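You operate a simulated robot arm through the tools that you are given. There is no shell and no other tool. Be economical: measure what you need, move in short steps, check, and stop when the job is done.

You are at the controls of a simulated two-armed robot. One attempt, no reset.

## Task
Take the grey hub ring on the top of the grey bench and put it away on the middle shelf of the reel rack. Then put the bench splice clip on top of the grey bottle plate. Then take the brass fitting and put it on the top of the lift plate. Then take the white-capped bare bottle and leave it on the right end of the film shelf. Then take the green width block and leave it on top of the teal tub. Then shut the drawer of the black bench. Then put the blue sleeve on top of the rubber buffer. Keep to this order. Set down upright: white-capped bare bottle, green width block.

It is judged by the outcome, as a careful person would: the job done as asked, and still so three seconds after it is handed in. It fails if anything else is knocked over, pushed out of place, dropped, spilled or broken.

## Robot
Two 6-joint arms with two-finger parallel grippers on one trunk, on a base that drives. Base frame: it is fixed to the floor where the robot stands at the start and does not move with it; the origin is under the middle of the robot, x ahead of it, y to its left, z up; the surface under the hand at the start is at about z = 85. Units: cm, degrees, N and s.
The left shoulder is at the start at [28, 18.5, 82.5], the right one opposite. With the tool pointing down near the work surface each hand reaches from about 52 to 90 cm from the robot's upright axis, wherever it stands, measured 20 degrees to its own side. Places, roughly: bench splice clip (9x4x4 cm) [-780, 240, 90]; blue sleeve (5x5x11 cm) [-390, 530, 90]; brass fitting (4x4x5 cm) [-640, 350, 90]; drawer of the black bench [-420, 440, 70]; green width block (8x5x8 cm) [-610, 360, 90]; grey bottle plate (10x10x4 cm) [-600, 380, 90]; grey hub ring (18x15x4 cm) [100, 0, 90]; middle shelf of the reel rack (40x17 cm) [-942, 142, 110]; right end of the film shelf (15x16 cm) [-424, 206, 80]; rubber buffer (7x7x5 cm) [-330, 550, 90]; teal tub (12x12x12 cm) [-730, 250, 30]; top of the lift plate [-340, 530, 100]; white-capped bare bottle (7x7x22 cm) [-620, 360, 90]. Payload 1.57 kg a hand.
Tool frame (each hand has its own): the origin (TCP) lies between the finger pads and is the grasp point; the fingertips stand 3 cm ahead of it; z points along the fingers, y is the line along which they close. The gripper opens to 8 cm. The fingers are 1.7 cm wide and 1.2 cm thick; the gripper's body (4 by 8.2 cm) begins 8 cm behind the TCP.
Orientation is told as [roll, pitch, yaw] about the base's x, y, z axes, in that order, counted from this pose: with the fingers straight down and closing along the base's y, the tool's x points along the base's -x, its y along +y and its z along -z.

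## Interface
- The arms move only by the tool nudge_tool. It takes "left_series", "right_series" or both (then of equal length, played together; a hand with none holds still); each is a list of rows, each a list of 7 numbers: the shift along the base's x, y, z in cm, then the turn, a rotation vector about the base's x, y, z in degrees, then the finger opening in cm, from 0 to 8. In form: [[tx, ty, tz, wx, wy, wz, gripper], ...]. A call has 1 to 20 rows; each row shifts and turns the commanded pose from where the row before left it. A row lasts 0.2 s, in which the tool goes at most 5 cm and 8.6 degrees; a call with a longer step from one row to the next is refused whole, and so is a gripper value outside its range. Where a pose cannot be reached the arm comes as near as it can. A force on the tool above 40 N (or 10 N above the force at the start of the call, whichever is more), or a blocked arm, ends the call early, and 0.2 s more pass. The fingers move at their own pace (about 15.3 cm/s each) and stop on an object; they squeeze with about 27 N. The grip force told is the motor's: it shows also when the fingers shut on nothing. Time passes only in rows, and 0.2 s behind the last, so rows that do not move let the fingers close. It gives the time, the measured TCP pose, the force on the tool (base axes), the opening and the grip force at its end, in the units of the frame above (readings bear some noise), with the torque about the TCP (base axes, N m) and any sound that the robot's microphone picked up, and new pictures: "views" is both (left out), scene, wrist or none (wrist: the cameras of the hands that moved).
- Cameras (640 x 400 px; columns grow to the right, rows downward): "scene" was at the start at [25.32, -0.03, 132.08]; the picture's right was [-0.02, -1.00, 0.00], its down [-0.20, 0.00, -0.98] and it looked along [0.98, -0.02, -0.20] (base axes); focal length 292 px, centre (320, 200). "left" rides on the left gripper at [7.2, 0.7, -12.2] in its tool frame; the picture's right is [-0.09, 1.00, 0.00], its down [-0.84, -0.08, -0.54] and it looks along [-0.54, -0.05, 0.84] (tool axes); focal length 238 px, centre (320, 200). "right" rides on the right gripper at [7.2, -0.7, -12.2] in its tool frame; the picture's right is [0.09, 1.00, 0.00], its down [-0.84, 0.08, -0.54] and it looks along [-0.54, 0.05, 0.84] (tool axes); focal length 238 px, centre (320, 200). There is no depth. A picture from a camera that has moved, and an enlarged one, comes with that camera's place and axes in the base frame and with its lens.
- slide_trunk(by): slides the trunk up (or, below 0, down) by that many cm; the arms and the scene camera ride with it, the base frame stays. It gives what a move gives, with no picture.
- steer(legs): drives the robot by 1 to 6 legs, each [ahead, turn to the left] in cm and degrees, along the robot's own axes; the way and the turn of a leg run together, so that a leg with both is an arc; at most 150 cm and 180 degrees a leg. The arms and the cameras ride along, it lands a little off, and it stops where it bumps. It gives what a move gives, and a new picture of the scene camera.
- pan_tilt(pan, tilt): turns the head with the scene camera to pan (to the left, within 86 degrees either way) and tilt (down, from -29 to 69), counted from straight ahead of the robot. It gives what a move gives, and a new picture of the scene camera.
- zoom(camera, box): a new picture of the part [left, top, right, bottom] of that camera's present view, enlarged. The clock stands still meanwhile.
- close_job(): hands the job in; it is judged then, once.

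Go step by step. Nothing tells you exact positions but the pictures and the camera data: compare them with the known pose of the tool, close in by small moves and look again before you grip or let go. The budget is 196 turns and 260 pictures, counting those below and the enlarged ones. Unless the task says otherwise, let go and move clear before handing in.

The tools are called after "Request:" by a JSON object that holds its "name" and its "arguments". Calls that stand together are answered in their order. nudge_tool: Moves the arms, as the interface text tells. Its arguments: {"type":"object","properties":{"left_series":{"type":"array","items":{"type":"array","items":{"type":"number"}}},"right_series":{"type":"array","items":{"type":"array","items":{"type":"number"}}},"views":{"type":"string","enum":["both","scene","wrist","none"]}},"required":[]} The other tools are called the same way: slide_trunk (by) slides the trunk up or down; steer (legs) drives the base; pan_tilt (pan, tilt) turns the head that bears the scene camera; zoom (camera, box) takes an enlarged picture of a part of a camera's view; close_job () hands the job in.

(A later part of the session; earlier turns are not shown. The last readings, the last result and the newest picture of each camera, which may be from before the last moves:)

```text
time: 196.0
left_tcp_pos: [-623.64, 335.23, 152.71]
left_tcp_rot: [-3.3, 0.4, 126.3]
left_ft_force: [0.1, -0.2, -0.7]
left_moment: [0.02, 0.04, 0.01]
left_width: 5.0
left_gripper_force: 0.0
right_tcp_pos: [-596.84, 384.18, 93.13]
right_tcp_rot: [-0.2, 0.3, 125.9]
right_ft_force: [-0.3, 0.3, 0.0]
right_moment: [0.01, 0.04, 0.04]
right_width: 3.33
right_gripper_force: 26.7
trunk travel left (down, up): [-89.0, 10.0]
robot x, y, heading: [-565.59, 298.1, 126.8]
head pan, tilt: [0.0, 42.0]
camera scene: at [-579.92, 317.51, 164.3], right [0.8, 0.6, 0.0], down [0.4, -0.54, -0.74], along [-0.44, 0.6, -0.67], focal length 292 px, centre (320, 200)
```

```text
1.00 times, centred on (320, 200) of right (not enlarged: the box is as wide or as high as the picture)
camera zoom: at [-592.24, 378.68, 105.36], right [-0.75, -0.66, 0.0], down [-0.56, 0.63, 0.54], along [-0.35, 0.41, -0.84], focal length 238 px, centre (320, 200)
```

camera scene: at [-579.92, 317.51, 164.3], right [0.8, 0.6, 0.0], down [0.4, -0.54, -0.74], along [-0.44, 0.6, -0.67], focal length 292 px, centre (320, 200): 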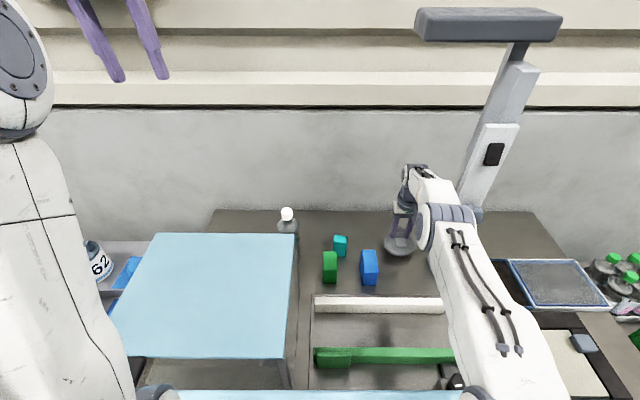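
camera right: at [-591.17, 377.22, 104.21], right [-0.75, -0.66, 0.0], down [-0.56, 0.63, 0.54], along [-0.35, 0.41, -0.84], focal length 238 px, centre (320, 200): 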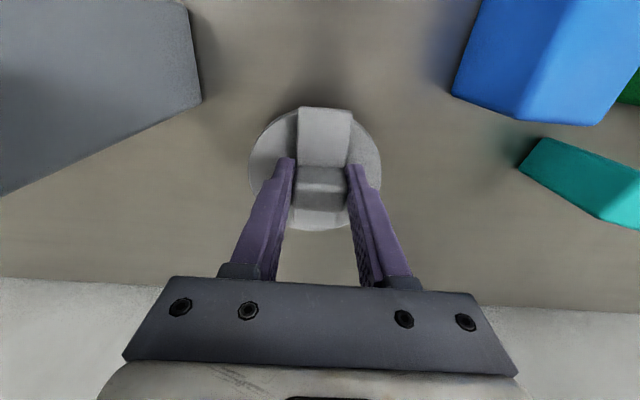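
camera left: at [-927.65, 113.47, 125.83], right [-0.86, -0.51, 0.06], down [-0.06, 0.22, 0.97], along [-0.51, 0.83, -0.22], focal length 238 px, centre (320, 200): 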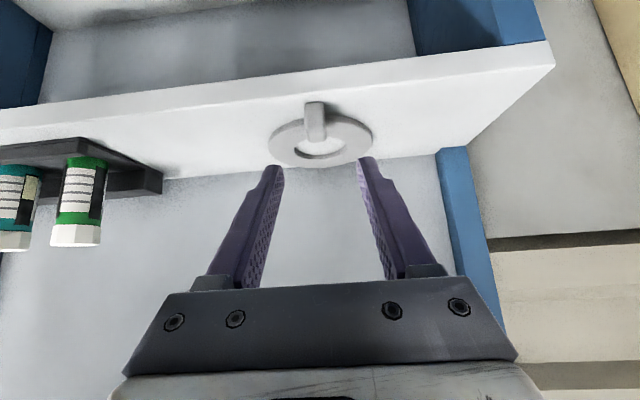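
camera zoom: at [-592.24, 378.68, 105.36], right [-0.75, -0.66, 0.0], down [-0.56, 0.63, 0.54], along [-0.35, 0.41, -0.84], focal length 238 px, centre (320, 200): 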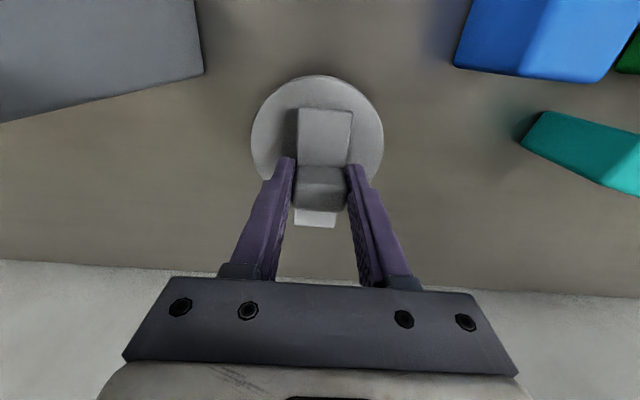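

Request:
{"name": "nudge_tool", "arguments": {"right_series": [[0.4, -0.5, 0, 0, 0, 0, 0], [0, 0, -0.4, 0, 0, 0, 0], [0, 0, -0.4, 0, 0, 0, 0], [0, 0, -0.3, 0, 0, 0, 0], [0, 0, 0, 0, 0, 0, 0]], "views": "wrist"}}

```text
time: 197.2
left_tcp_pos: [-623.63, 335.26, 152.76]
left_tcp_rot: [-3.3, 0.3, 126.3]
left_ft_force: [0.1, 0.2, 0.1]
left_moment: [-0.01, -0.01, -0.03]
left_width: 5.02
left_gripper_force: 0.1
right_tcp_pos: [-596.52, 383.61, 91.87]
right_tcp_rot: [-0.1, 0.3, 125.9]
right_ft_force: [-0.1, -0.5, -0.6]
right_moment: [0.0, -0.01, -0.04]
right_width: 3.35
right_gripper_force: 26.8
trunk travel left (down, up): [-89.0, 10.0]
robot x, y, heading: [-565.42, 297.62, 126.7]
head pan, tilt: [0.0, 42.0]
camera right: at [-591.9, 378.16, 104.15], right [-0.75, -0.66, 0.0], down [-0.56, 0.63, 0.54], along [-0.35, 0.41, -0.84], focal length 238 px, centre (320, 200)
```

right: 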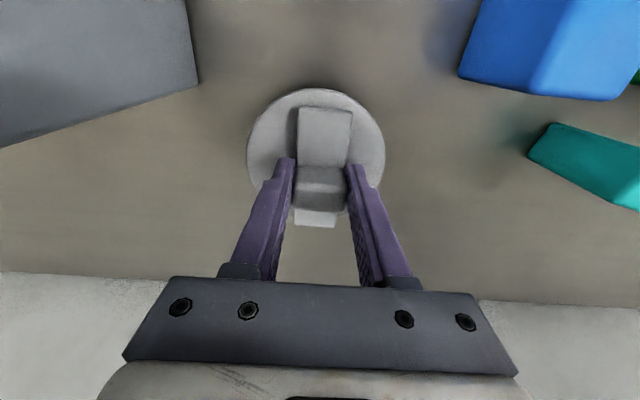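

Centred now. Lowering to contact.

Request:
{"name": "nudge_tool", "arguments": {"right_series": [[0, 0, -0.35, 0, 0, 0, 0], [0, 0, -0.35, 0, 0, 0, 0], [0, 0, 0, 0, 0, 0, 0]], "views": "none"}}

```text
time: 198.0
left_tcp_pos: [-623.63, 335.19, 152.78]
left_tcp_rot: [-3.3, 0.4, 126.3]
left_ft_force: [0.1, 0.2, -0.6]
left_moment: [-0.02, 0.0, 0.0]
left_width: 4.99
left_gripper_force: 0.1
right_tcp_pos: [-596.64, 383.6, 91.65]
right_tcp_rot: [-0.2, -0.1, 125.9]
right_ft_force: [0.1, -2.8, 21.4]
right_moment: [-0.02, 0.07, -0.04]
right_width: 3.33
right_gripper_force: 27.2
trunk travel left (down, up): [-89.0, 10.0]
robot x, y, heading: [-565.47, 297.87, 126.6]
head pan, tilt: [0.0, 42.0]
```

Contact (21 N). Releasing, then lifting clear and looking.

Request:
{"name": "nudge_tool", "arguments": {"right_series": [[0, 0, 0.3, 0, 0, 0, 0], [0, 0, 0, 0, 0, 0, 5], [0, 0, 0, 0, 0, 0, 5], [0, 0, 2, 0, 0, 0, 5], [0, 0, 4, 0, 0, 0, 5], [0, 0, 3, 0, 0, 0, 5]], "views": "both"}}

```text
time: 199.4
left_tcp_pos: [-623.66, 335.22, 152.72]
left_tcp_rot: [-3.3, 0.4, 126.3]
left_ft_force: [-0.1, 0.1, 0.3]
left_moment: [-0.01, 0.02, -0.03]
left_width: 5.01
left_gripper_force: 0.1
right_tcp_pos: [-596.34, 383.59, 100.81]
right_tcp_rot: [-0.1, 0.4, 125.9]
right_ft_force: [1.2, -1.1, 0.0]
right_moment: [0.01, -0.02, 0.01]
right_width: 5.02
right_gripper_force: 0.0
trunk travel left (down, up): [-89.0, 10.0]
robot x, y, heading: [-565.3, 297.63, 126.9]
head pan, tilt: [0.0, 42.0]
camera scene: at [-579.93, 317.53, 164.3], right [0.8, 0.6, 0.0], down [0.4, -0.54, -0.74], along [-0.44, 0.6, -0.67], focal length 292 px, centre (320, 200)
camera right: at [-591.77, 378.22, 112.99], right [-0.75, -0.66, 0.0], down [-0.56, 0.63, 0.54], along [-0.35, 0.4, -0.84], focal length 238 px, centre (320, 200)
```

scene: 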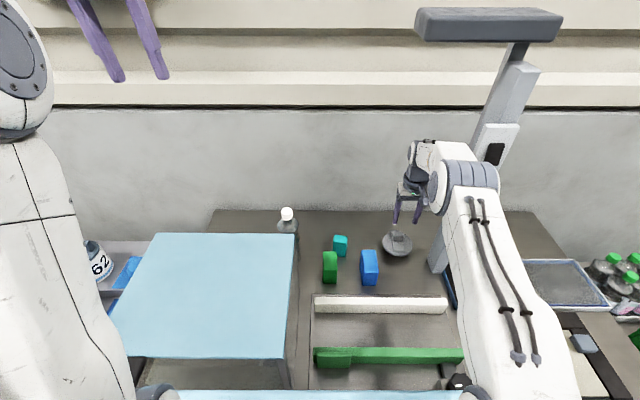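
right: 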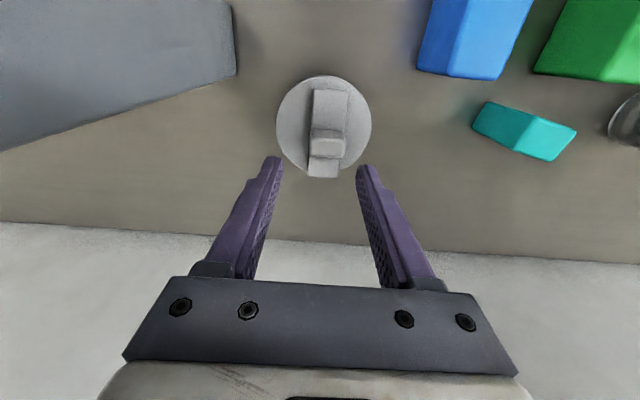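

The clip rests centred on the plate. Next the brass fitting (~[-640, 350]), apparently hidden by the teal-topped box; look through the left wrist camera.

Request:
{"name": "zoom", "arguments": {"camera": "left", "box": [0, 0, 640, 400]}}

```text
1.00 times, centred on (320, 200) of left (not enlarged: the box is as wide or as high as the picture)
camera zoom: at [-620.54, 328.74, 164.87], right [-0.86, -0.51, -0.06], down [-0.46, 0.71, 0.54], along [-0.24, 0.49, -0.84], focal length 238 px, centre (320, 200)
```

zoom: 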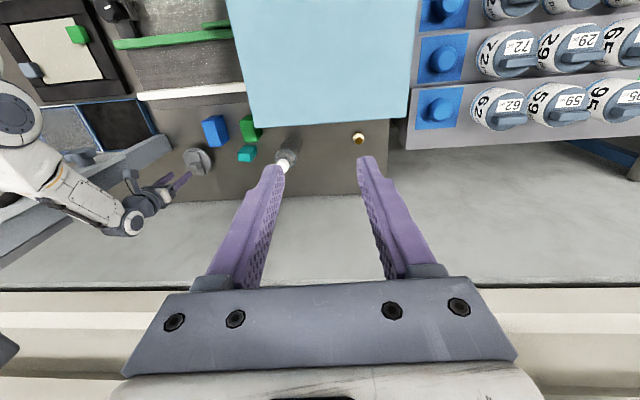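

The brass fitting is behind the box at about [-641, 346]; the box lid is at z≈111.5. I'll lower the left hand above the lid, then take it forward over the fitting.

Request:
{"name": "nudge_tool", "arguments": {"left_series": [[0, 0, -4.4, -2.0, 2.75, 0, 7], [0, 0, -4.4, 0, 0, 0, 7], [0, 0, -4.4, 0, 0, 0, 7], [0, 0, -4.4, 0, 0, 0, 7], [0, 0, -4.4, 0, 0, 0, 7], [0, 0, -4.4, 0, 0, 0, 7], [0, 0, -4.4, 0, 0, 0, 7], [-2.85, 1.84, 0, 0, 0, 0, 7], [-2.85, 1.84, 0, 0, 0, 0, 7], [-2.85, 1.84, 0, 0, 0, 0, 7], [-2.85, 1.84, 0, 0, 0, 0, 7], [-2.85, 1.84, 0, 0, 0, 0, 7], [-2.85, 1.84, 0, 0, 0, 0, 7], [0, 0, 0, 0, 0, 0, 7]], "views": "both"}}

```text
time: 202.4
left_tcp_pos: [-640.72, 346.32, 121.53]
left_tcp_rot: [0.1, 0.5, 126.3]
left_ft_force: [-0.4, -0.7, 0.1]
left_moment: [-0.02, 0.01, -0.03]
left_width: 7.0
left_gripper_force: 0.0
right_tcp_pos: [-596.35, 383.61, 100.71]
right_tcp_rot: [-0.3, 0.3, 125.8]
right_ft_force: [0.4, 0.6, -0.1]
right_moment: [-0.02, -0.04, -0.02]
right_width: 5.02
right_gripper_force: 0.1
trunk travel left (down, up): [-89.0, 10.0]
robot x, y, heading: [-565.15, 297.85, 126.5]
head pan, tilt: [0.0, 42.0]
camera scene: at [-579.97, 317.56, 164.3], right [0.8, 0.6, 0.0], down [0.4, -0.54, -0.74], along [-0.44, 0.6, -0.67], focal length 292 px, centre (320, 200)
camera left: at [-636.95, 340.25, 133.8], right [-0.86, -0.52, 0.0], down [-0.44, 0.72, 0.53], along [-0.28, 0.46, -0.85], focal length 238 px, centre (320, 200)
```

scene: 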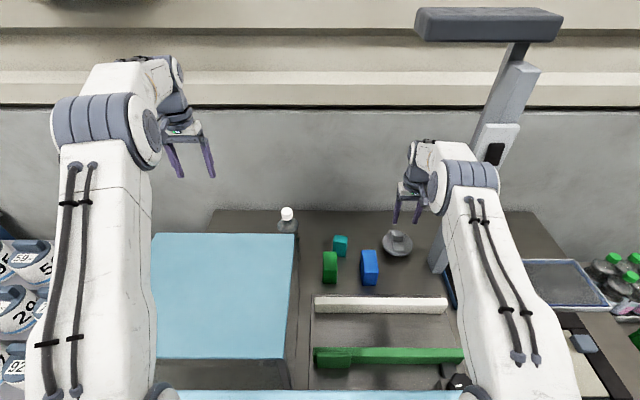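
left: 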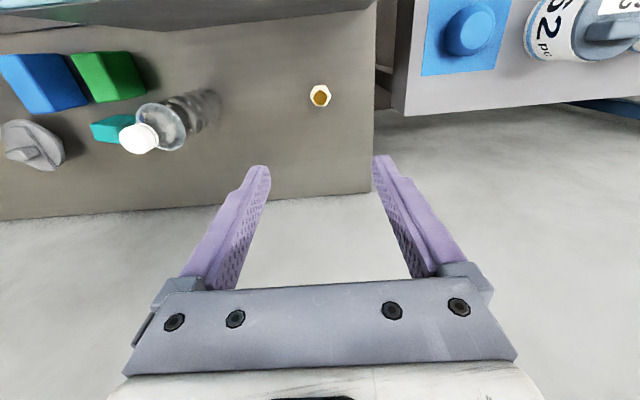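

The fitting is exactly below. Descending to just above it.

Request:
{"name": "nudge_tool", "arguments": {"left_series": [[0, 0, -4.5, 0, 0, 0, 7], [0, 0, -4.5, 0, 0, 0, 7], [0, 0, -4.5, 0, 0, 0, 7], [0, 0, -4.5, 0, 0, 0, 7], [0, 0, -4.5, 0, 0, 0, 7], [0, 0, -4, 0, 0, 0, 7], [0, 0, 0, 0, 0, 0, 7]], "views": "both"}}

```text
time: 204.0
left_tcp_pos: [-640.83, 346.24, 95.71]
left_tcp_rot: [0.0, 0.3, 126.3]
left_ft_force: [1.2, 0.3, -0.7]
left_moment: [-0.03, 0.01, 0.0]
left_width: 7.01
left_gripper_force: 0.0
right_tcp_pos: [-596.45, 383.65, 100.75]
right_tcp_rot: [-0.2, 0.3, 125.9]
right_ft_force: [-0.6, 0.1, 0.4]
right_moment: [0.03, -0.03, -0.04]
right_width: 5.0
right_gripper_force: 0.1
trunk travel left (down, up): [-89.0, 10.0]
robot x, y, heading: [-565.35, 297.45, 126.6]
head pan, tilt: [0.0, 42.0]
camera scene: at [-579.96, 317.55, 164.3], right [0.8, 0.6, 0.0], down [0.4, -0.54, -0.74], along [-0.44, 0.6, -0.67], focal length 292 px, centre (320, 200)
camera left: at [-637.15, 340.2, 107.83], right [-0.86, -0.52, 0.0], down [-0.43, 0.72, 0.54], along [-0.28, 0.46, -0.84], focal length 238 px, centre (320, 200)
```

scene: 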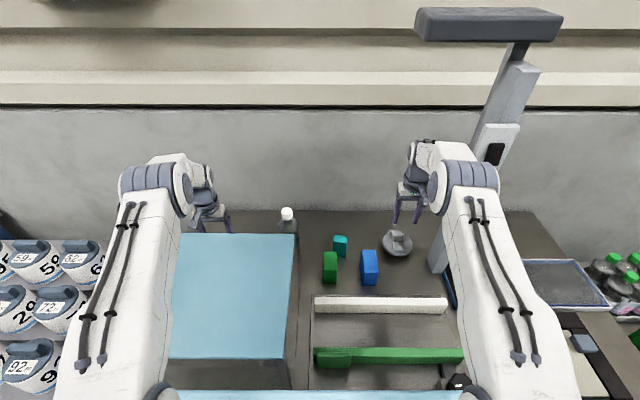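
left: 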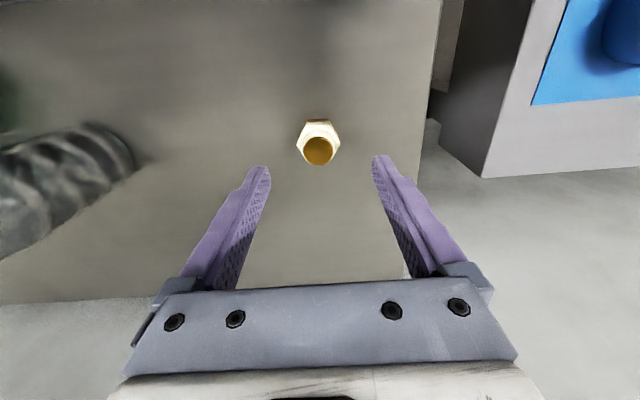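

Request:
{"name": "nudge_tool", "arguments": {"left_series": [[0, 0, -2.5, 0, 0, 0, 7], [0, 0, -2.5, 0, 0, 0, 7], [0, 0, -1.2, 0, 0, 0, 7], [0, 0, 0, 0, 0, 0, 0], [0, 0, 0, 0, 0, 0, 0], [0, 0, 0, 0, 0, 0, 0]], "views": "wrist"}}

```text
time: 205.4
left_tcp_pos: [-640.92, 346.45, 89.26]
left_tcp_rot: [0.1, 0.4, 126.3]
left_ft_force: [-0.2, -0.2, -0.7]
left_moment: [0.01, -0.01, 0.02]
left_width: 3.67
left_gripper_force: 26.7
right_tcp_pos: [-596.29, 383.65, 100.96]
right_tcp_rot: [-0.2, 0.3, 125.8]
right_ft_force: [-0.9, -0.4, -0.4]
right_moment: [0.04, 0.02, -0.03]
right_width: 5.01
right_gripper_force: 0.1
trunk travel left (down, up): [-89.0, 10.0]
robot x, y, heading: [-565.09, 297.83, 126.6]
head pan, tilt: [0.0, 42.0]
camera left: at [-637.17, 340.31, 101.43], right [-0.86, -0.52, 0.0], down [-0.43, 0.72, 0.54], along [-0.28, 0.46, -0.84], focal length 238 px, centre (320, 200)
```

left: 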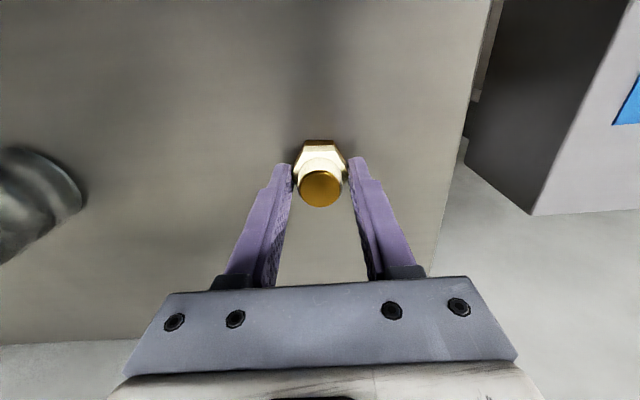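

Gripped. Lifting it to above lid height.

Request:
{"name": "nudge_tool", "arguments": {"left_series": [[0, 0, 1.5, 0, 0, 0, 0], [0, 0, 3, 0, 0, 0, 0], [0, 0, 4.5, 0, 0, 0, 0], [0, 0, 4.5, 0, 0, 0, 0], [0, 0, 4.5, 0, 0, 0, 0], [0, 0, 4.5, 0, 0, 0, 0], [0, 0, 4.5, 0, 0, 0, 0], [0, 0, 4.5, 0, 0, 0, 0], [0, 0, 2.5, 0, 0, 0, 0], [0, 0, 0, 0, 0, 0, 0]], "views": "wrist"}}

```text
time: 207.6
left_tcp_pos: [-640.89, 346.04, 123.37]
left_tcp_rot: [0.1, 0.5, 126.3]
left_ft_force: [0.3, -0.4, -1.6]
left_moment: [0.02, 0.01, -0.01]
left_width: 3.69
left_gripper_force: 27.1
right_tcp_pos: [-596.33, 383.68, 100.64]
right_tcp_rot: [-0.2, 0.3, 125.9]
right_ft_force: [0.2, -0.2, -0.2]
right_moment: [-0.02, 0.01, 0.01]
right_width: 5.02
right_gripper_force: 0.1
trunk travel left (down, up): [-89.0, 10.0]
robot x, y, heading: [-565.58, 297.78, 126.6]
head pan, tilt: [0.0, 42.0]
camera left: at [-637.23, 340.01, 135.58], right [-0.86, -0.52, 0.0], down [-0.43, 0.72, 0.54], along [-0.28, 0.46, -0.84], focal length 238 px, centre (320, 200)
```

left: 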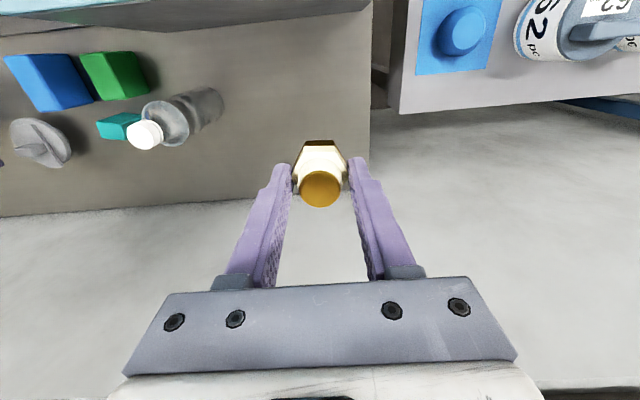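

Now backing out straight and driving toward the lift plate (~[-340, 530]); I'll look along the way.

Request:
{"name": "steer", "arguments": {"legs": [[-50, 0], [0, -90]]}}

Request:
{"name": "pan_tilt", "arguments": {"pan": 0, "tilt": 22}}

```text
time: 214.3
left_tcp_pos: [-487.8, 333.92, 123.34]
left_tcp_rot: [0.1, 0.5, 36.6]
left_ft_force: [0.2, 0.3, -0.3]
left_moment: [0.01, -0.03, 0.01]
left_width: 3.68
left_gripper_force: 27.4
right_tcp_pos: [-449.99, 289.59, 100.77]
right_tcp_rot: [-0.3, 0.3, 36.3]
right_ft_force: [0.3, 0.5, -0.8]
right_moment: [-0.01, -0.01, -0.01]
right_width: 4.99
right_gripper_force: 0.1
trunk travel left (down, up): [-89.0, 10.0]
robot x, y, heading: [-535.7, 258.51, 36.7]
head pan, tilt: [0.0, 42.0]
camera scene: at [-516.26, 272.95, 164.3], right [0.6, -0.8, 0.0], down [-0.54, -0.4, -0.74], along [0.59, 0.45, -0.67], focal length 292 px, centre (320, 200)
```

scene: 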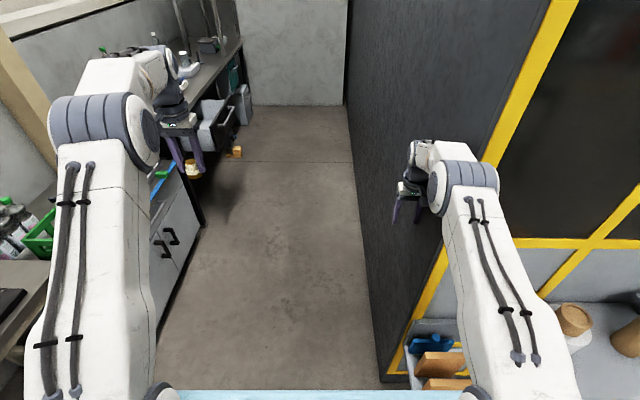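

```text
time: 215.2
left_tcp_pos: [-487.86, 333.89, 123.28]
left_tcp_rot: [0.1, 0.4, 36.6]
left_ft_force: [0.0, -0.7, -0.7]
left_moment: [-0.03, 0.02, -0.01]
left_width: 3.65
left_gripper_force: 26.7
right_tcp_pos: [-450.05, 289.61, 100.8]
right_tcp_rot: [-0.1, 0.4, 36.3]
right_ft_force: [0.5, -0.4, -0.8]
right_moment: [-0.02, 0.01, -0.01]
right_width: 5.01
right_gripper_force: 0.1
trunk travel left (down, up): [-89.0, 10.0]
robot x, y, heading: [-535.75, 257.82, 37.1]
head pan, tilt: [0.0, 22.0]
camera scene: at [-515.52, 273.5, 167.41], right [0.6, -0.8, 0.0], down [-0.3, -0.23, -0.93], along [0.74, 0.56, -0.38], focal length 292 px, centre (320, 200)
```

scene: 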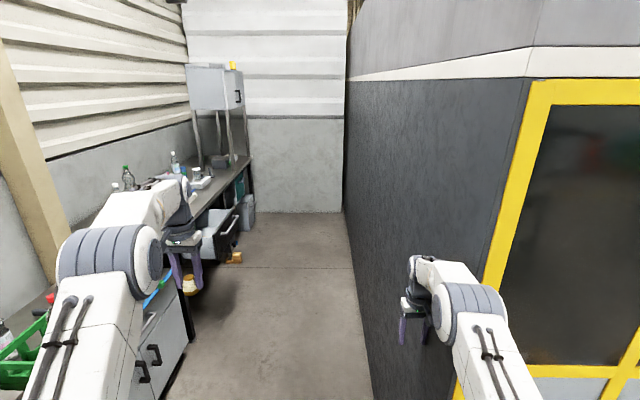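

I'm at the mouth of a corridor (walls at w≈498–614) with an open drawer on the left. I'll tuck the arms in before driving through.

Request:
{"name": "nudge_tool", "arguments": {"left_series": [[-1.45, -2.65, 0.6, 0, 0, 0, 0], [-1.45, -2.65, 0.6, 0, 0, 0, 0], [-1.45, -2.65, 0.6, 0, 0, 0, 0], [-1.45, -2.65, 0.6, 0, 0, 0, 0], [-1.45, -2.65, 0.6, 0, 0, 0, 0], [-1.45, -2.65, 0.6, 0, 0, 0, 0], [-1.45, -2.65, 0.6, 0, 0, 0, 0], [-1.45, -2.65, 0.6, 0, 0, 0, 0]], "right_series": [[-2.95, -1.28, 2.5, 0, 0, 0, 5], [-2.95, -1.28, 2.5, 0, 0, 0, 5], [-2.95, -1.28, 2.5, 0, 0, 0, 5], [-2.95, -1.28, 2.5, 0, 0, 0, 5], [-2.95, -1.28, 2.5, 0, 0, 0, 5], [-2.95, -1.28, 2.5, 0, 0, 0, 5], [-2.95, -1.28, 2.5, 0, 0, 0, 5], [-2.95, -1.28, 2.5, 0, 0, 0, 5]], "views": "none"}}

Request:
{"name": "steer", "arguments": {"legs": [[0, 12], [72, 0], [0, -12]]}}

```text
time: 217.0
left_tcp_pos: [-499.36, 312.64, 128.27]
left_tcp_rot: [0.0, 0.3, 36.6]
left_ft_force: [0.6, -0.2, -0.8]
left_moment: [-0.07, -0.04, 0.0]
left_width: 3.69
left_gripper_force: 27.1
right_tcp_pos: [-473.58, 279.44, 120.68]
right_tcp_rot: [-0.3, 0.4, 36.3]
right_ft_force: [0.0, -0.6, -0.1]
right_moment: [-0.02, -0.01, -0.01]
right_width: 5.02
right_gripper_force: 0.1
trunk travel left (down, up): [-89.0, 10.0]
robot x, y, heading: [-535.84, 258.06, 37.0]
head pan, tilt: [0.0, 22.0]
```

```text
time: 222.5
left_tcp_pos: [-453.25, 368.96, 128.4]
left_tcp_rot: [0.0, 0.3, 37.9]
left_ft_force: [-0.1, 0.4, -1.2]
left_moment: [0.0, -0.01, 0.02]
left_width: 3.66
left_gripper_force: 27.1
right_tcp_pos: [-426.59, 336.45, 120.69]
right_tcp_rot: [-0.3, 0.3, 37.5]
right_ft_force: [-0.5, 0.5, 0.8]
right_moment: [-0.02, 0.01, -0.02]
right_width: 5.02
right_gripper_force: 0.2
trunk travel left (down, up): [-89.0, 10.0]
robot x, y, heading: [-488.39, 313.46, 38.3]
head pan, tilt: [0.0, 22.0]
camera scene: at [-468.52, 329.53, 167.41], right [0.62, -0.79, 0.0], down [-0.29, -0.23, -0.93], along [0.73, 0.57, -0.37], focal length 292 px, centre (320, 200)
```

scene: 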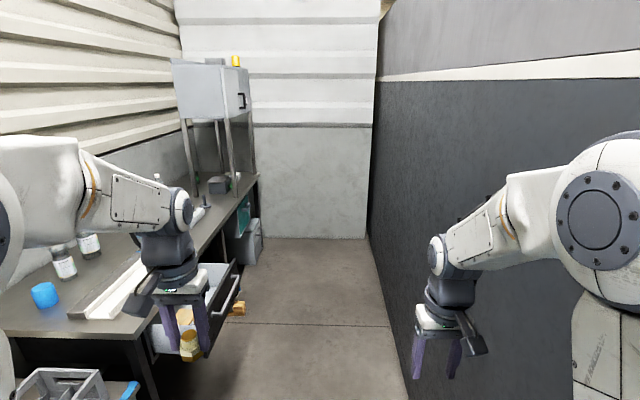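

Clear on both sides. Driving past the open drawer, then I'll look left with the head.

Request:
{"name": "steer", "arguments": {"legs": [[0, -1.5], [150, 0], [70, 0]]}}

Request:
{"name": "pan_tilt", "arguments": {"pan": 70, "tilt": 30}}

```text
time: 233.7
left_tcp_pos: [-275.05, 498.25, 128.4]
left_tcp_rot: [0.1, 0.5, 36.1]
left_ft_force: [-0.2, -0.9, -0.4]
left_moment: [0.01, -0.01, 0.01]
left_width: 3.64
left_gripper_force: 27.1
right_tcp_pos: [-249.53, 464.56, 120.68]
right_tcp_rot: [-0.3, 0.3, 35.7]
right_ft_force: [-0.6, -0.2, 0.3]
right_moment: [0.02, 0.01, -0.02]
right_width: 4.99
right_gripper_force: 0.1
trunk travel left (down, up): [-89.0, 10.0]
robot x, y, heading: [-312.04, 444.11, 36.1]
head pan, tilt: [0.0, 22.0]
camera scene: at [-291.55, 459.22, 167.41], right [0.59, -0.81, 0.0], down [-0.3, -0.22, -0.93], along [0.75, 0.55, -0.37], focal length 292 px, centre (320, 200)
```

scene: 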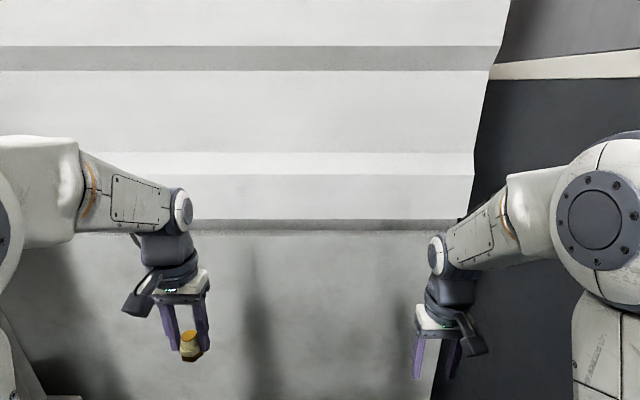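

```text
time: 235.1
left_tcp_pos: [-274.95, 498.24, 128.4]
left_tcp_rot: [0.1, 0.5, 36.1]
left_ft_force: [-0.1, 0.7, 0.3]
left_moment: [-0.03, -0.02, -0.02]
left_width: 3.65
left_gripper_force: 26.9
right_tcp_pos: [-249.6, 464.65, 120.72]
right_tcp_rot: [-0.2, 0.4, 35.7]
right_ft_force: [0.2, 0.3, 0.7]
right_moment: [0.01, 0.0, -0.01]
right_width: 5.01
right_gripper_force: 0.0
trunk travel left (down, up): [-89.0, 10.0]
robot x, y, heading: [-312.08, 444.33, 36.3]
head pan, tilt: [70.0, 30.0]
camera scene: at [-301.56, 462.42, 166.13], right [0.96, 0.28, 0.0], down [0.14, -0.48, -0.87], along [-0.24, 0.83, -0.5], focal length 292 px, centre (320, 200)
```

scene: 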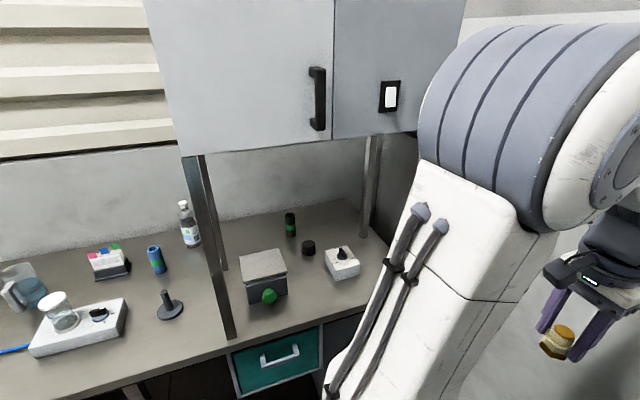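

Now I can see it all: the lift plate is the lab jack with the green knob (under a wall locker whose bottom is z≈144 and front leg at about [-344, 509]); the black puck is the rubber buffer; the blue cylinder is the sleeve. Moving a bit further and turning to face the bench.

Request:
{"name": "steer", "arguments": {"legs": [[28, 0], [0, 91]]}}

Request:
{"name": "pan_tilt", "arguments": {"pan": 0, "tilt": 32}}

```text
time: 239.5
left_tcp_pos: [-313.63, 521.26, 128.43]
left_tcp_rot: [0.1, 0.3, 91.5]
left_ft_force: [-0.5, 0.6, -0.8]
left_moment: [-0.02, -0.01, 0.03]
left_width: 3.64
left_gripper_force: 26.7
right_tcp_pos: [-273.22, 524.49, 120.7]
right_tcp_rot: [0.0, 0.3, 93.6]
right_ft_force: [0.1, 0.4, -0.1]
right_moment: [-0.02, 0.01, 0.02]
right_width: 4.98
right_gripper_force: 0.1
trunk travel left (down, up): [-89.0, 10.0]
robot x, y, heading: [-288.89, 460.62, 93.7]
head pan, tilt: [70.0, 30.0]
stopped in leg 2: the robot was blocked; the commanded pose is now the measured one
camera scene: at [-298.7, 479.48, 166.14], right [0.28, 0.96, 0.0], down [0.48, -0.14, -0.87], along [-0.83, 0.24, -0.5], focal length 292 px, centre (320, 200)
```

scene: 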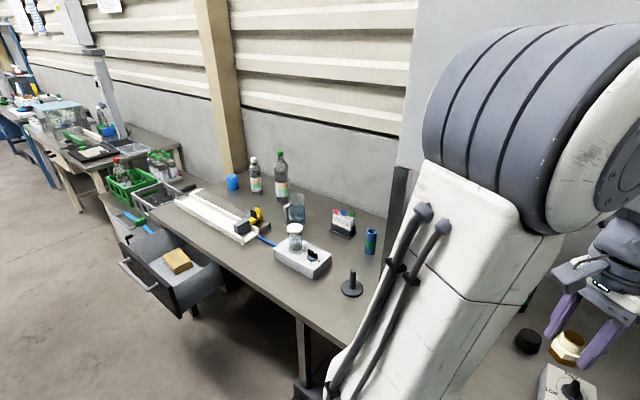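

```text
time: 240.9
left_tcp_pos: [-313.67, 521.33, 128.3]
left_tcp_rot: [0.0, 0.4, 91.6]
left_ft_force: [-0.4, 0.1, -1.1]
left_moment: [0.01, -0.02, 0.0]
left_width: 3.63
left_gripper_force: 26.8
right_tcp_pos: [-273.1, 524.53, 120.54]
right_tcp_rot: [0.0, 0.3, 93.5]
right_ft_force: [-0.4, -0.2, -0.1]
right_moment: [-0.02, 0.0, 0.0]
right_width: 5.0
right_gripper_force: 0.1
trunk travel left (down, up): [-89.0, 10.0]
robot x, y, heading: [-289.61, 460.09, 93.8]
head pan, tilt: [0.0, 32.0]
camera scene: at [-290.58, 485.89, 165.8], right [1.0, 0.07, 0.0], down [0.03, -0.53, -0.85], along [-0.06, 0.85, -0.53], focal length 292 px, centre (320, 200)
```

scene: 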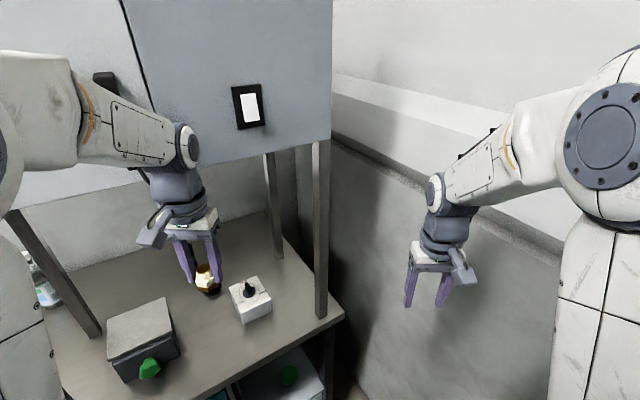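

The left wrist touched the locker front while turning. I'll ease back, lower the trunk so the arms go beneath the locker, then continue turning.

Request:
{"name": "steer", "arguments": {"legs": [[0, -8]]}}

Request:
{"name": "slide_trunk", "arguments": {"by": -22}}

Request:
{"name": "nudge_tool", "arguments": {"right_series": [[0, 0, 2, 0, 0, 0, 5], [0, 0, 2, 0, 0, 0, 5], [0, 0, 2, 0, 0, 0, 5]], "views": "scene"}}

```text
time: 241.9
left_tcp_pos: [-305.19, 524.14, 128.32]
left_tcp_rot: [-0.1, 0.2, 83.7]
left_ft_force: [0.7, 0.3, -1.4]
left_moment: [-0.01, 0.02, 0.0]
left_width: 3.64
left_gripper_force: 27.0
right_tcp_pos: [-264.48, 521.62, 120.79]
right_tcp_rot: [0.0, 0.1, 85.4]
right_ft_force: [-0.2, -0.7, -0.2]
right_moment: [0.02, 0.02, -0.02]
right_width: 4.97
right_gripper_force: 0.0
trunk travel left (down, up): [-89.0, 10.0]
robot x, y, heading: [-289.19, 460.69, 85.8]
head pan, tilt: [0.0, 32.0]
camera scene: at [-287.35, 485.71, 165.82], right [1.0, -0.08, 0.0], down [-0.04, -0.53, -0.85], along [0.06, 0.85, -0.53], focal length 292 px, centre (320, 200)
```

scene: 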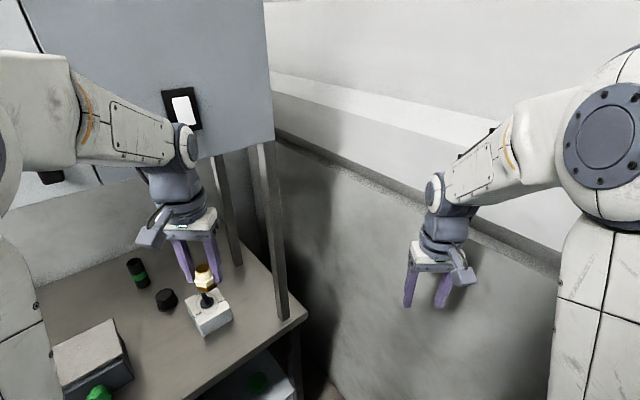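

```text
time: 244.3
left_tcp_pos: [-305.21, 524.11, 106.26]
left_tcp_rot: [0.0, 0.4, 83.6]
left_ft_force: [0.4, -0.2, -1.7]
left_moment: [0.0, 0.0, 0.01]
left_width: 3.63
left_gripper_force: 26.8
right_tcp_pos: [-264.41, 521.65, 98.73]
right_tcp_rot: [-0.3, 0.3, 85.5]
right_ft_force: [-0.4, -0.4, 0.5]
right_moment: [0.0, 0.03, -0.04]
right_width: 5.0
right_gripper_force: 0.1
trunk travel left (down, up): [-67.0, 32.0]
robot x, y, heading: [-289.24, 460.96, 85.7]
head pan, tilt: [0.0, 32.0]
```

```text
time: 245.1
left_tcp_pos: [-305.16, 524.05, 106.37]
left_tcp_rot: [-0.1, 0.3, 83.6]
left_ft_force: [0.3, 0.6, -1.1]
left_moment: [0.01, 0.05, 0.02]
left_width: 3.63
left_gripper_force: 26.7
right_tcp_pos: [-264.57, 521.61, 104.74]
right_tcp_rot: [-0.1, 0.2, 85.3]
right_ft_force: [0.6, 0.4, 0.3]
right_moment: [0.01, 0.0, 0.0]
right_width: 5.0
right_gripper_force: 0.1
trunk travel left (down, up): [-67.0, 32.0]
robot x, y, heading: [-289.1, 460.66, 85.8]
head pan, tilt: [0.0, 32.0]
camera scene: at [-287.36, 485.71, 143.82], right [1.0, -0.08, 0.0], down [-0.04, -0.53, -0.85], along [0.06, 0.85, -0.53], focal length 292 px, centre (320, 200)
```

scene: 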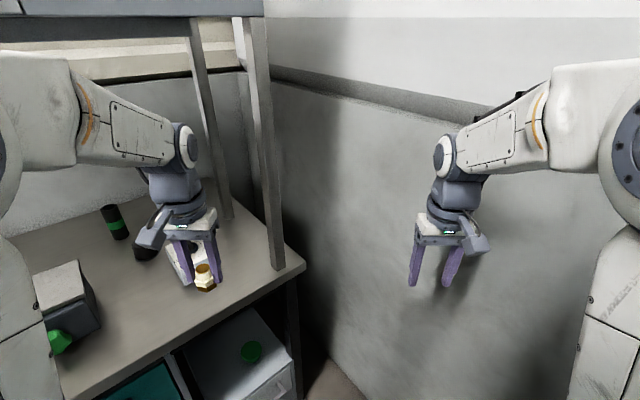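

Arms are below the locker now. Turn left 20° and edge forward so the jack lies within the left arm's best reach.

Request:
{"name": "steer", "arguments": {"legs": [[0, 20], [8, 0]]}}

Request:
{"name": "pan_tilt", "arguments": {"pan": 18, "tilt": 38}}

```text
time: 247.2
left_tcp_pos: [-328.18, 522.77, 106.26]
left_tcp_rot: [0.0, 0.3, 103.5]
left_ft_force: [-0.3, 1.0, -0.6]
left_moment: [0.01, -0.01, -0.01]
left_width: 3.63
left_gripper_force: 27.0
right_tcp_pos: [-288.86, 534.21, 104.83]
right_tcp_rot: [-0.2, 0.1, 105.4]
right_ft_force: [0.6, -0.5, -0.2]
right_moment: [0.02, -0.05, 0.02]
right_width: 5.0
right_gripper_force: 0.0
trunk travel left (down, up): [-67.0, 32.0]
robot x, y, heading: [-291.62, 468.45, 105.8]
head pan, tilt: [0.0, 32.0]
camera scene: at [-298.19, 492.74, 143.83], right [0.96, 0.27, 0.0], down [0.14, -0.51, -0.85], along [-0.23, 0.82, -0.53], focal length 292 px, centre (320, 200)
```

scene: 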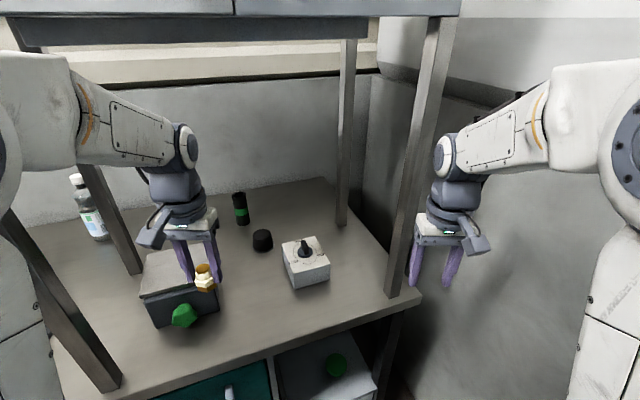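

```text
time: 248.0
left_tcp_pos: [-328.13, 522.72, 106.34]
left_tcp_rot: [-0.2, 0.4, 103.5]
left_ft_force: [-0.3, -0.2, -1.3]
left_moment: [-0.01, -0.01, 0.01]
left_width: 3.63
left_gripper_force: 26.8
right_tcp_pos: [-288.94, 534.21, 104.76]
right_tcp_rot: [-0.3, 0.2, 105.5]
right_ft_force: [0.1, 0.5, 0.3]
right_moment: [0.01, -0.02, -0.02]
right_width: 4.98
right_gripper_force: 0.1
trunk travel left (down, up): [-67.0, 32.0]
robot x, y, heading: [-292.02, 468.35, 105.7]
head pan, tilt: [18.0, 38.0]
camera scene: at [-300.57, 491.35, 142.9], right [0.83, 0.55, 0.0], down [0.34, -0.51, -0.79], along [-0.44, 0.66, -0.62], focal length 292 px, centre (320, 200)
```

scene: 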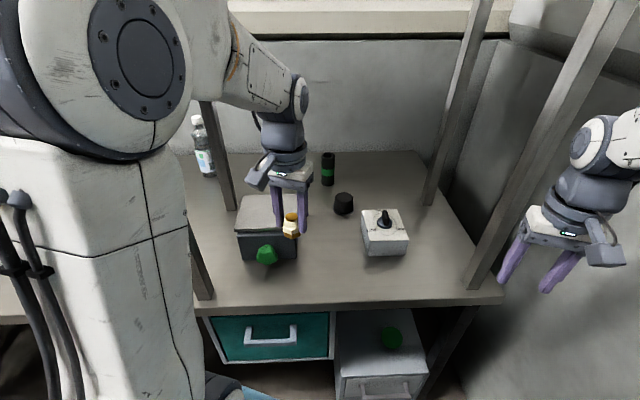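

Moving the brass over the jack's top, a little higher, and checking with the wrist camera.

Request:
{"name": "nudge_tool", "arguments": {"left_series": [[-2, 0, 1, 0, 0, 0, 0], [-2.5, 1, 1, 0, 0, 0, 0], [-2.5, 1.5, 1, 0, 0, 0, 0], [-2.5, 2, 0, 0, 0, 0, 0], [0, 0, 0, 0, 0, 0, 0]], "views": "both"}}

```text
time: 249.2
left_tcp_pos: [-337.92, 527.09, 109.09]
left_tcp_rot: [-0.1, 0.3, 103.6]
left_ft_force: [-0.1, 0.3, -1.3]
left_moment: [-0.02, 0.02, 0.0]
left_width: 3.65
left_gripper_force: 26.8
right_tcp_pos: [-288.95, 534.24, 104.75]
right_tcp_rot: [-0.2, 0.2, 105.4]
right_ft_force: [0.8, -0.7, 0.5]
right_moment: [0.0, -0.01, -0.01]
right_width: 4.99
right_gripper_force: 0.1
trunk travel left (down, up): [-67.0, 32.0]
robot x, y, heading: [-291.61, 468.68, 105.5]
head pan, tilt: [18.0, 38.0]
camera scene: at [-300.59, 491.36, 142.89], right [0.83, 0.55, 0.0], down [0.34, -0.51, -0.79], along [-0.44, 0.66, -0.62], focal length 292 px, centre (320, 200)
camera left: at [-336.87, 520.07, 121.21], right [-0.99, -0.14, 0.0], down [-0.12, 0.83, 0.54], along [-0.07, 0.53, -0.84], focal length 238 px, centre (320, 200)
```

scene: 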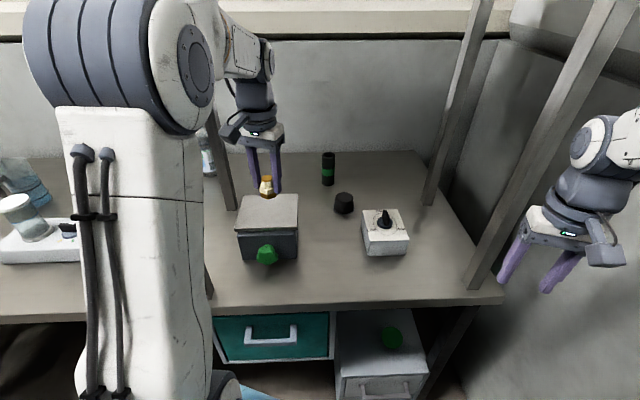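
left: 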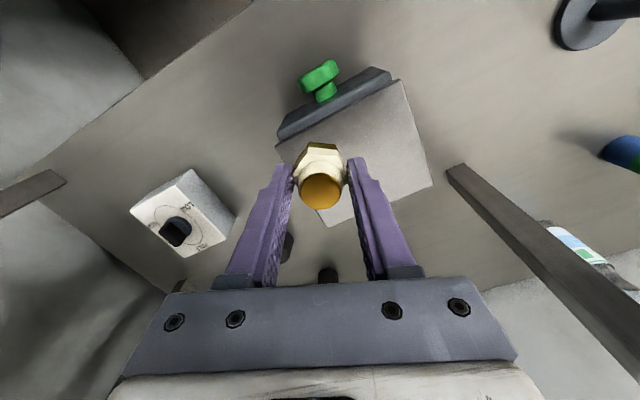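

Jack top centre ≈ [-341.8, 530], top z≈96. Moving over it and lowering most of the way.

Request:
{"name": "nudge_tool", "arguments": {"left_series": [[-1.9, 1.4, 0, 0, 0, 0, 0], [-1.9, 1.5, 0, 0, 0, 0, 0], [0, 0, -2.5, 0, 0, 0, 0], [0, 0, -2.5, 0, 0, 0, 0], [0, 0, 0, 0, 0, 0, 0]], "views": "both"}}

```text
time: 250.4
left_tcp_pos: [-341.59, 530.09, 104.27]
left_tcp_rot: [-0.1, 0.4, 103.5]
left_ft_force: [-0.4, -0.5, -1.6]
left_moment: [0.01, 0.01, -0.02]
left_width: 3.62
left_gripper_force: 26.9
right_tcp_pos: [-288.92, 534.31, 104.73]
right_tcp_rot: [-0.3, 0.1, 105.4]
right_ft_force: [-0.5, 0.9, -0.1]
right_moment: [0.03, -0.01, -0.02]
right_width: 4.98
right_gripper_force: 0.1
trunk travel left (down, up): [-67.0, 32.0]
robot x, y, heading: [-291.54, 468.33, 105.7]
head pan, tilt: [18.0, 38.0]
camera scene: at [-300.58, 491.35, 142.89], right [0.83, 0.55, 0.0], down [0.34, -0.51, -0.79], along [-0.44, 0.66, -0.62], focal length 292 px, centre (320, 200)
camera left: at [-340.6, 522.93, 116.46], right [-0.99, -0.14, 0.0], down [-0.12, 0.83, 0.54], along [-0.07, 0.53, -0.84], focal length 238 px, centre (320, 200)
```

scene: 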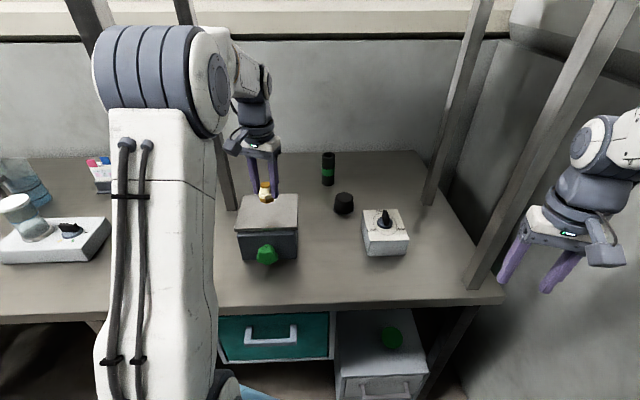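
left: 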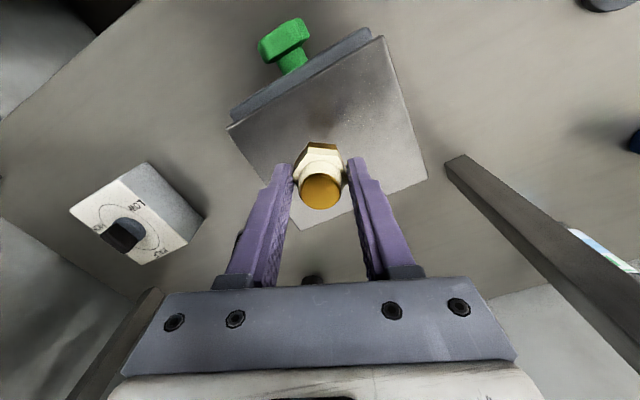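

Request:
{"name": "nudge_tool", "arguments": {"left_series": [[-0.9, -0.1, -1, 0, 0, 0, 0], [0, 0, -1.5, 0, 0, 0, 0], [0, 0, -1, 0, 0, 0, 0], [0, 0, 0, 0, 0, 0, 0]], "views": "wrist"}}

```text
time: 251.4
left_tcp_pos: [-342.49, 530.1, 100.8]
left_tcp_rot: [0.0, 0.3, 103.5]
left_ft_force: [0.7, 0.4, -0.3]
left_moment: [0.03, -0.02, 0.01]
left_width: 3.61
left_gripper_force: 26.9
right_tcp_pos: [-288.83, 534.2, 104.74]
right_tcp_rot: [-0.2, 0.2, 105.4]
right_ft_force: [0.4, 0.8, -0.2]
right_moment: [-0.02, 0.05, 0.01]
right_width: 4.96
right_gripper_force: 0.0
trunk travel left (down, up): [-67.0, 32.0]
robot x, y, heading: [-290.89, 468.68, 105.5]
head pan, tilt: [18.0, 38.0]
camera left: at [-341.58, 522.98, 112.98], right [-0.99, -0.14, 0.0], down [-0.12, 0.83, 0.54], along [-0.07, 0.53, -0.84], focal length 238 px, centre (320, 200)
```

left: 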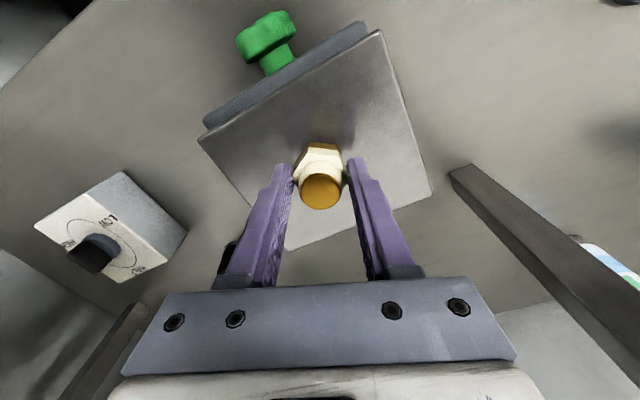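

Request:
{"name": "nudge_tool", "arguments": {"left_series": [[0, 0, -0.4, 0, 0, 0, 0], [0, 0, -0.4, 0, 0, 0, 0], [0, 0, -0.3, 0, 0, 0, 0], [0, 0, 0, 0, 0, 0, 0]], "views": "none"}}

```text
time: 252.4
left_tcp_pos: [-342.39, 530.05, 99.71]
left_tcp_rot: [-0.1, 0.3, 103.5]
left_ft_force: [-0.7, -0.4, 3.5]
left_moment: [-0.1, 0.08, 0.05]
left_width: 3.59
left_gripper_force: 27.3
right_tcp_pos: [-289.01, 534.12, 104.82]
right_tcp_rot: [-0.1, 0.2, 105.4]
right_ft_force: [-0.3, -0.1, 0.5]
right_moment: [-0.01, -0.04, -0.02]
right_width: 5.02
right_gripper_force: 0.1
trunk travel left (down, up): [-67.0, 32.0]
robot x, y, heading: [-291.33, 468.88, 105.4]
head pan, tilt: [18.0, 38.0]
```

Contact. Opening and lifting clear.

Request:
{"name": "nudge_tool", "arguments": {"left_series": [[0, 0, 0, 0, 0, 0, 6.5], [0, 0, 0, 0, 0, 0, 6.5], [0, 0, 2, 0, 0, 0, 6.5], [0, 0, 3, 0, 0, 0, 6.5], [0, 0, 2, 0, 0, 0, 6.5]], "views": "wrist"}}

```text
time: 253.6
left_tcp_pos: [-342.54, 530.17, 106.43]
left_tcp_rot: [-0.1, 0.3, 103.5]
left_ft_force: [0.2, 0.4, 0.8]
left_moment: [0.02, 0.03, 0.01]
left_width: 6.52
left_gripper_force: 0.0
right_tcp_pos: [-289.0, 534.29, 104.76]
right_tcp_rot: [-0.2, 0.1, 105.4]
right_ft_force: [0.1, -0.5, 0.6]
right_moment: [0.0, -0.02, 0.02]
right_width: 5.0
right_gripper_force: 0.1
trunk travel left (down, up): [-67.0, 32.0]
robot x, y, heading: [-291.56, 468.53, 105.6]
head pan, tilt: [18.0, 38.0]
camera left: at [-341.43, 523.1, 118.66], right [-0.99, -0.14, 0.0], down [-0.12, 0.83, 0.54], along [-0.08, 0.53, -0.84], focal length 238 px, centre (320, 200)
```

left: 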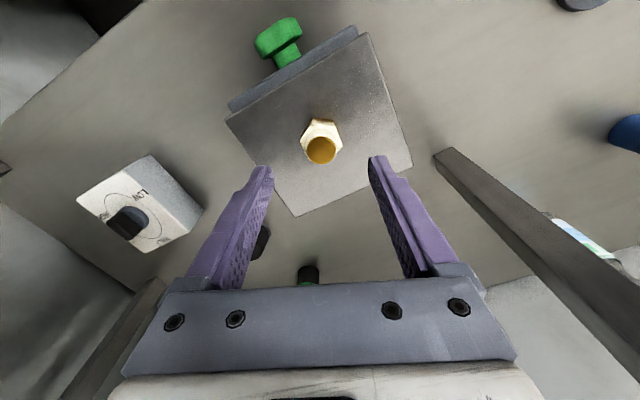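

The brass fitting stands on the jack's top. Now retract the left hand, back off, and turn down the corridor to reverse out.

Request:
{"name": "nudge_tool", "arguments": {"left_series": [[0, 0, 3, 0, 0, 0, 6.5], [3.6, -1.8, 1, 0, 0, 0, 6.5], [3.6, -1.8, 0, 0, 0, 0, 6.5], [3.6, -1.8, 0, 0, 0, 0, 6.5], [3.5, -2, 0, 0, 0, 0, 6.5]], "views": "none"}}

Request:
{"name": "steer", "arguments": {"legs": [[-8, 0], [0, -69]]}}

```text
time: 254.8
left_tcp_pos: [-327.97, 522.64, 110.75]
left_tcp_rot: [0.0, 0.2, 103.5]
left_ft_force: [-0.9, 0.7, -0.8]
left_moment: [-0.01, 0.0, 0.01]
left_width: 6.49
left_gripper_force: 0.0
right_tcp_pos: [-289.06, 534.34, 104.73]
right_tcp_rot: [-0.2, 0.2, 105.5]
right_ft_force: [-0.2, 0.5, -0.3]
right_moment: [0.01, -0.01, -0.01]
right_width: 4.99
right_gripper_force: 0.1
trunk travel left (down, up): [-67.0, 32.0]
robot x, y, heading: [-291.12, 468.43, 105.6]
head pan, tilt: [18.0, 38.0]
```

```text
time: 258.9
left_tcp_pos: [-251.01, 513.73, 110.78]
left_tcp_rot: [-0.1, 0.3, 33.7]
left_ft_force: [-0.3, -0.1, 0.7]
left_moment: [0.0, 0.01, 0.01]
left_width: 6.48
left_gripper_force: 0.1
right_tcp_pos: [-226.75, 480.77, 104.8]
right_tcp_rot: [-0.2, 0.2, 35.5]
right_ft_force: [0.1, -1.0, 0.3]
right_moment: [-0.01, -0.01, 0.01]
right_width: 4.98
right_gripper_force: 0.0
trunk travel left (down, up): [-67.0, 32.0]
robot x, y, heading: [-289.41, 460.95, 35.6]
head pan, tilt: [18.0, 38.0]
camera scene: at [-271.17, 477.23, 142.9], right [0.81, -0.59, 0.0], down [-0.36, -0.5, -0.79], along [0.47, 0.63, -0.62], focal length 292 px, centre (320, 200)
```

scene: 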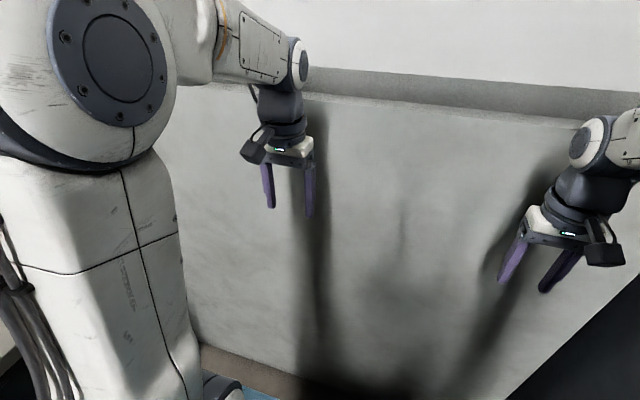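

Reversing straight out of the corridor, then turning to the bench with the bottle.

Request:
{"name": "steer", "arguments": {"legs": [[0, 1.3], [-150, 0], [-150, 0], [-48, 0]]}}

Request:
{"name": "slide_trunk", "arguments": {"by": 22}}

```text
time: 276.4
left_tcp_pos: [-534.18, 302.78, 110.74]
left_tcp_rot: [-0.1, 0.3, 35.7]
left_ft_force: [-0.3, -0.6, -0.2]
left_moment: [-0.02, 0.01, 0.03]
left_width: 6.46
left_gripper_force: 0.1
right_tcp_pos: [-508.73, 270.98, 104.77]
right_tcp_rot: [-0.2, 0.2, 37.6]
right_ft_force: [0.4, 0.4, -0.3]
right_moment: [0.01, 0.06, -0.02]
right_width: 5.01
right_gripper_force: 0.1
trunk travel left (down, up): [-67.0, 32.0]
robot x, y, heading: [-570.31, 248.23, 37.6]
head pan, tilt: [18.0, 38.0]
camera scene: at [-552.94, 265.52, 142.89], right [0.83, -0.56, 0.0], down [-0.35, -0.51, -0.79], along [0.44, 0.65, -0.62], focal length 292 px, centre (320, 200)
```

scene: 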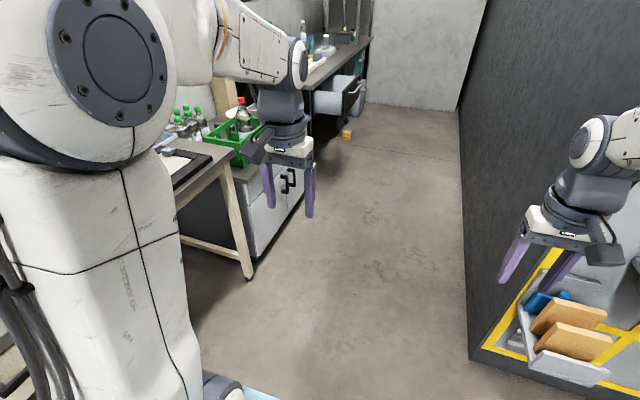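

```text
time: 278.7
left_tcp_pos: [-534.2, 302.75, 132.65]
left_tcp_rot: [-0.1, 0.3, 35.8]
left_ft_force: [-0.1, -0.5, 0.1]
left_moment: [-0.02, -0.02, -0.04]
left_width: 6.49
left_gripper_force: 0.0
right_tcp_pos: [-508.66, 270.91, 126.77]
right_tcp_rot: [-0.2, 0.2, 37.6]
right_ft_force: [0.9, -0.4, -0.5]
right_moment: [-0.01, 0.03, -0.02]
right_width: 5.04
right_gripper_force: 0.0
trunk travel left (down, up): [-89.0, 10.0]
robot x, y, heading: [-570.25, 248.23, 37.8]
head pan, tilt: [18.0, 38.0]
```

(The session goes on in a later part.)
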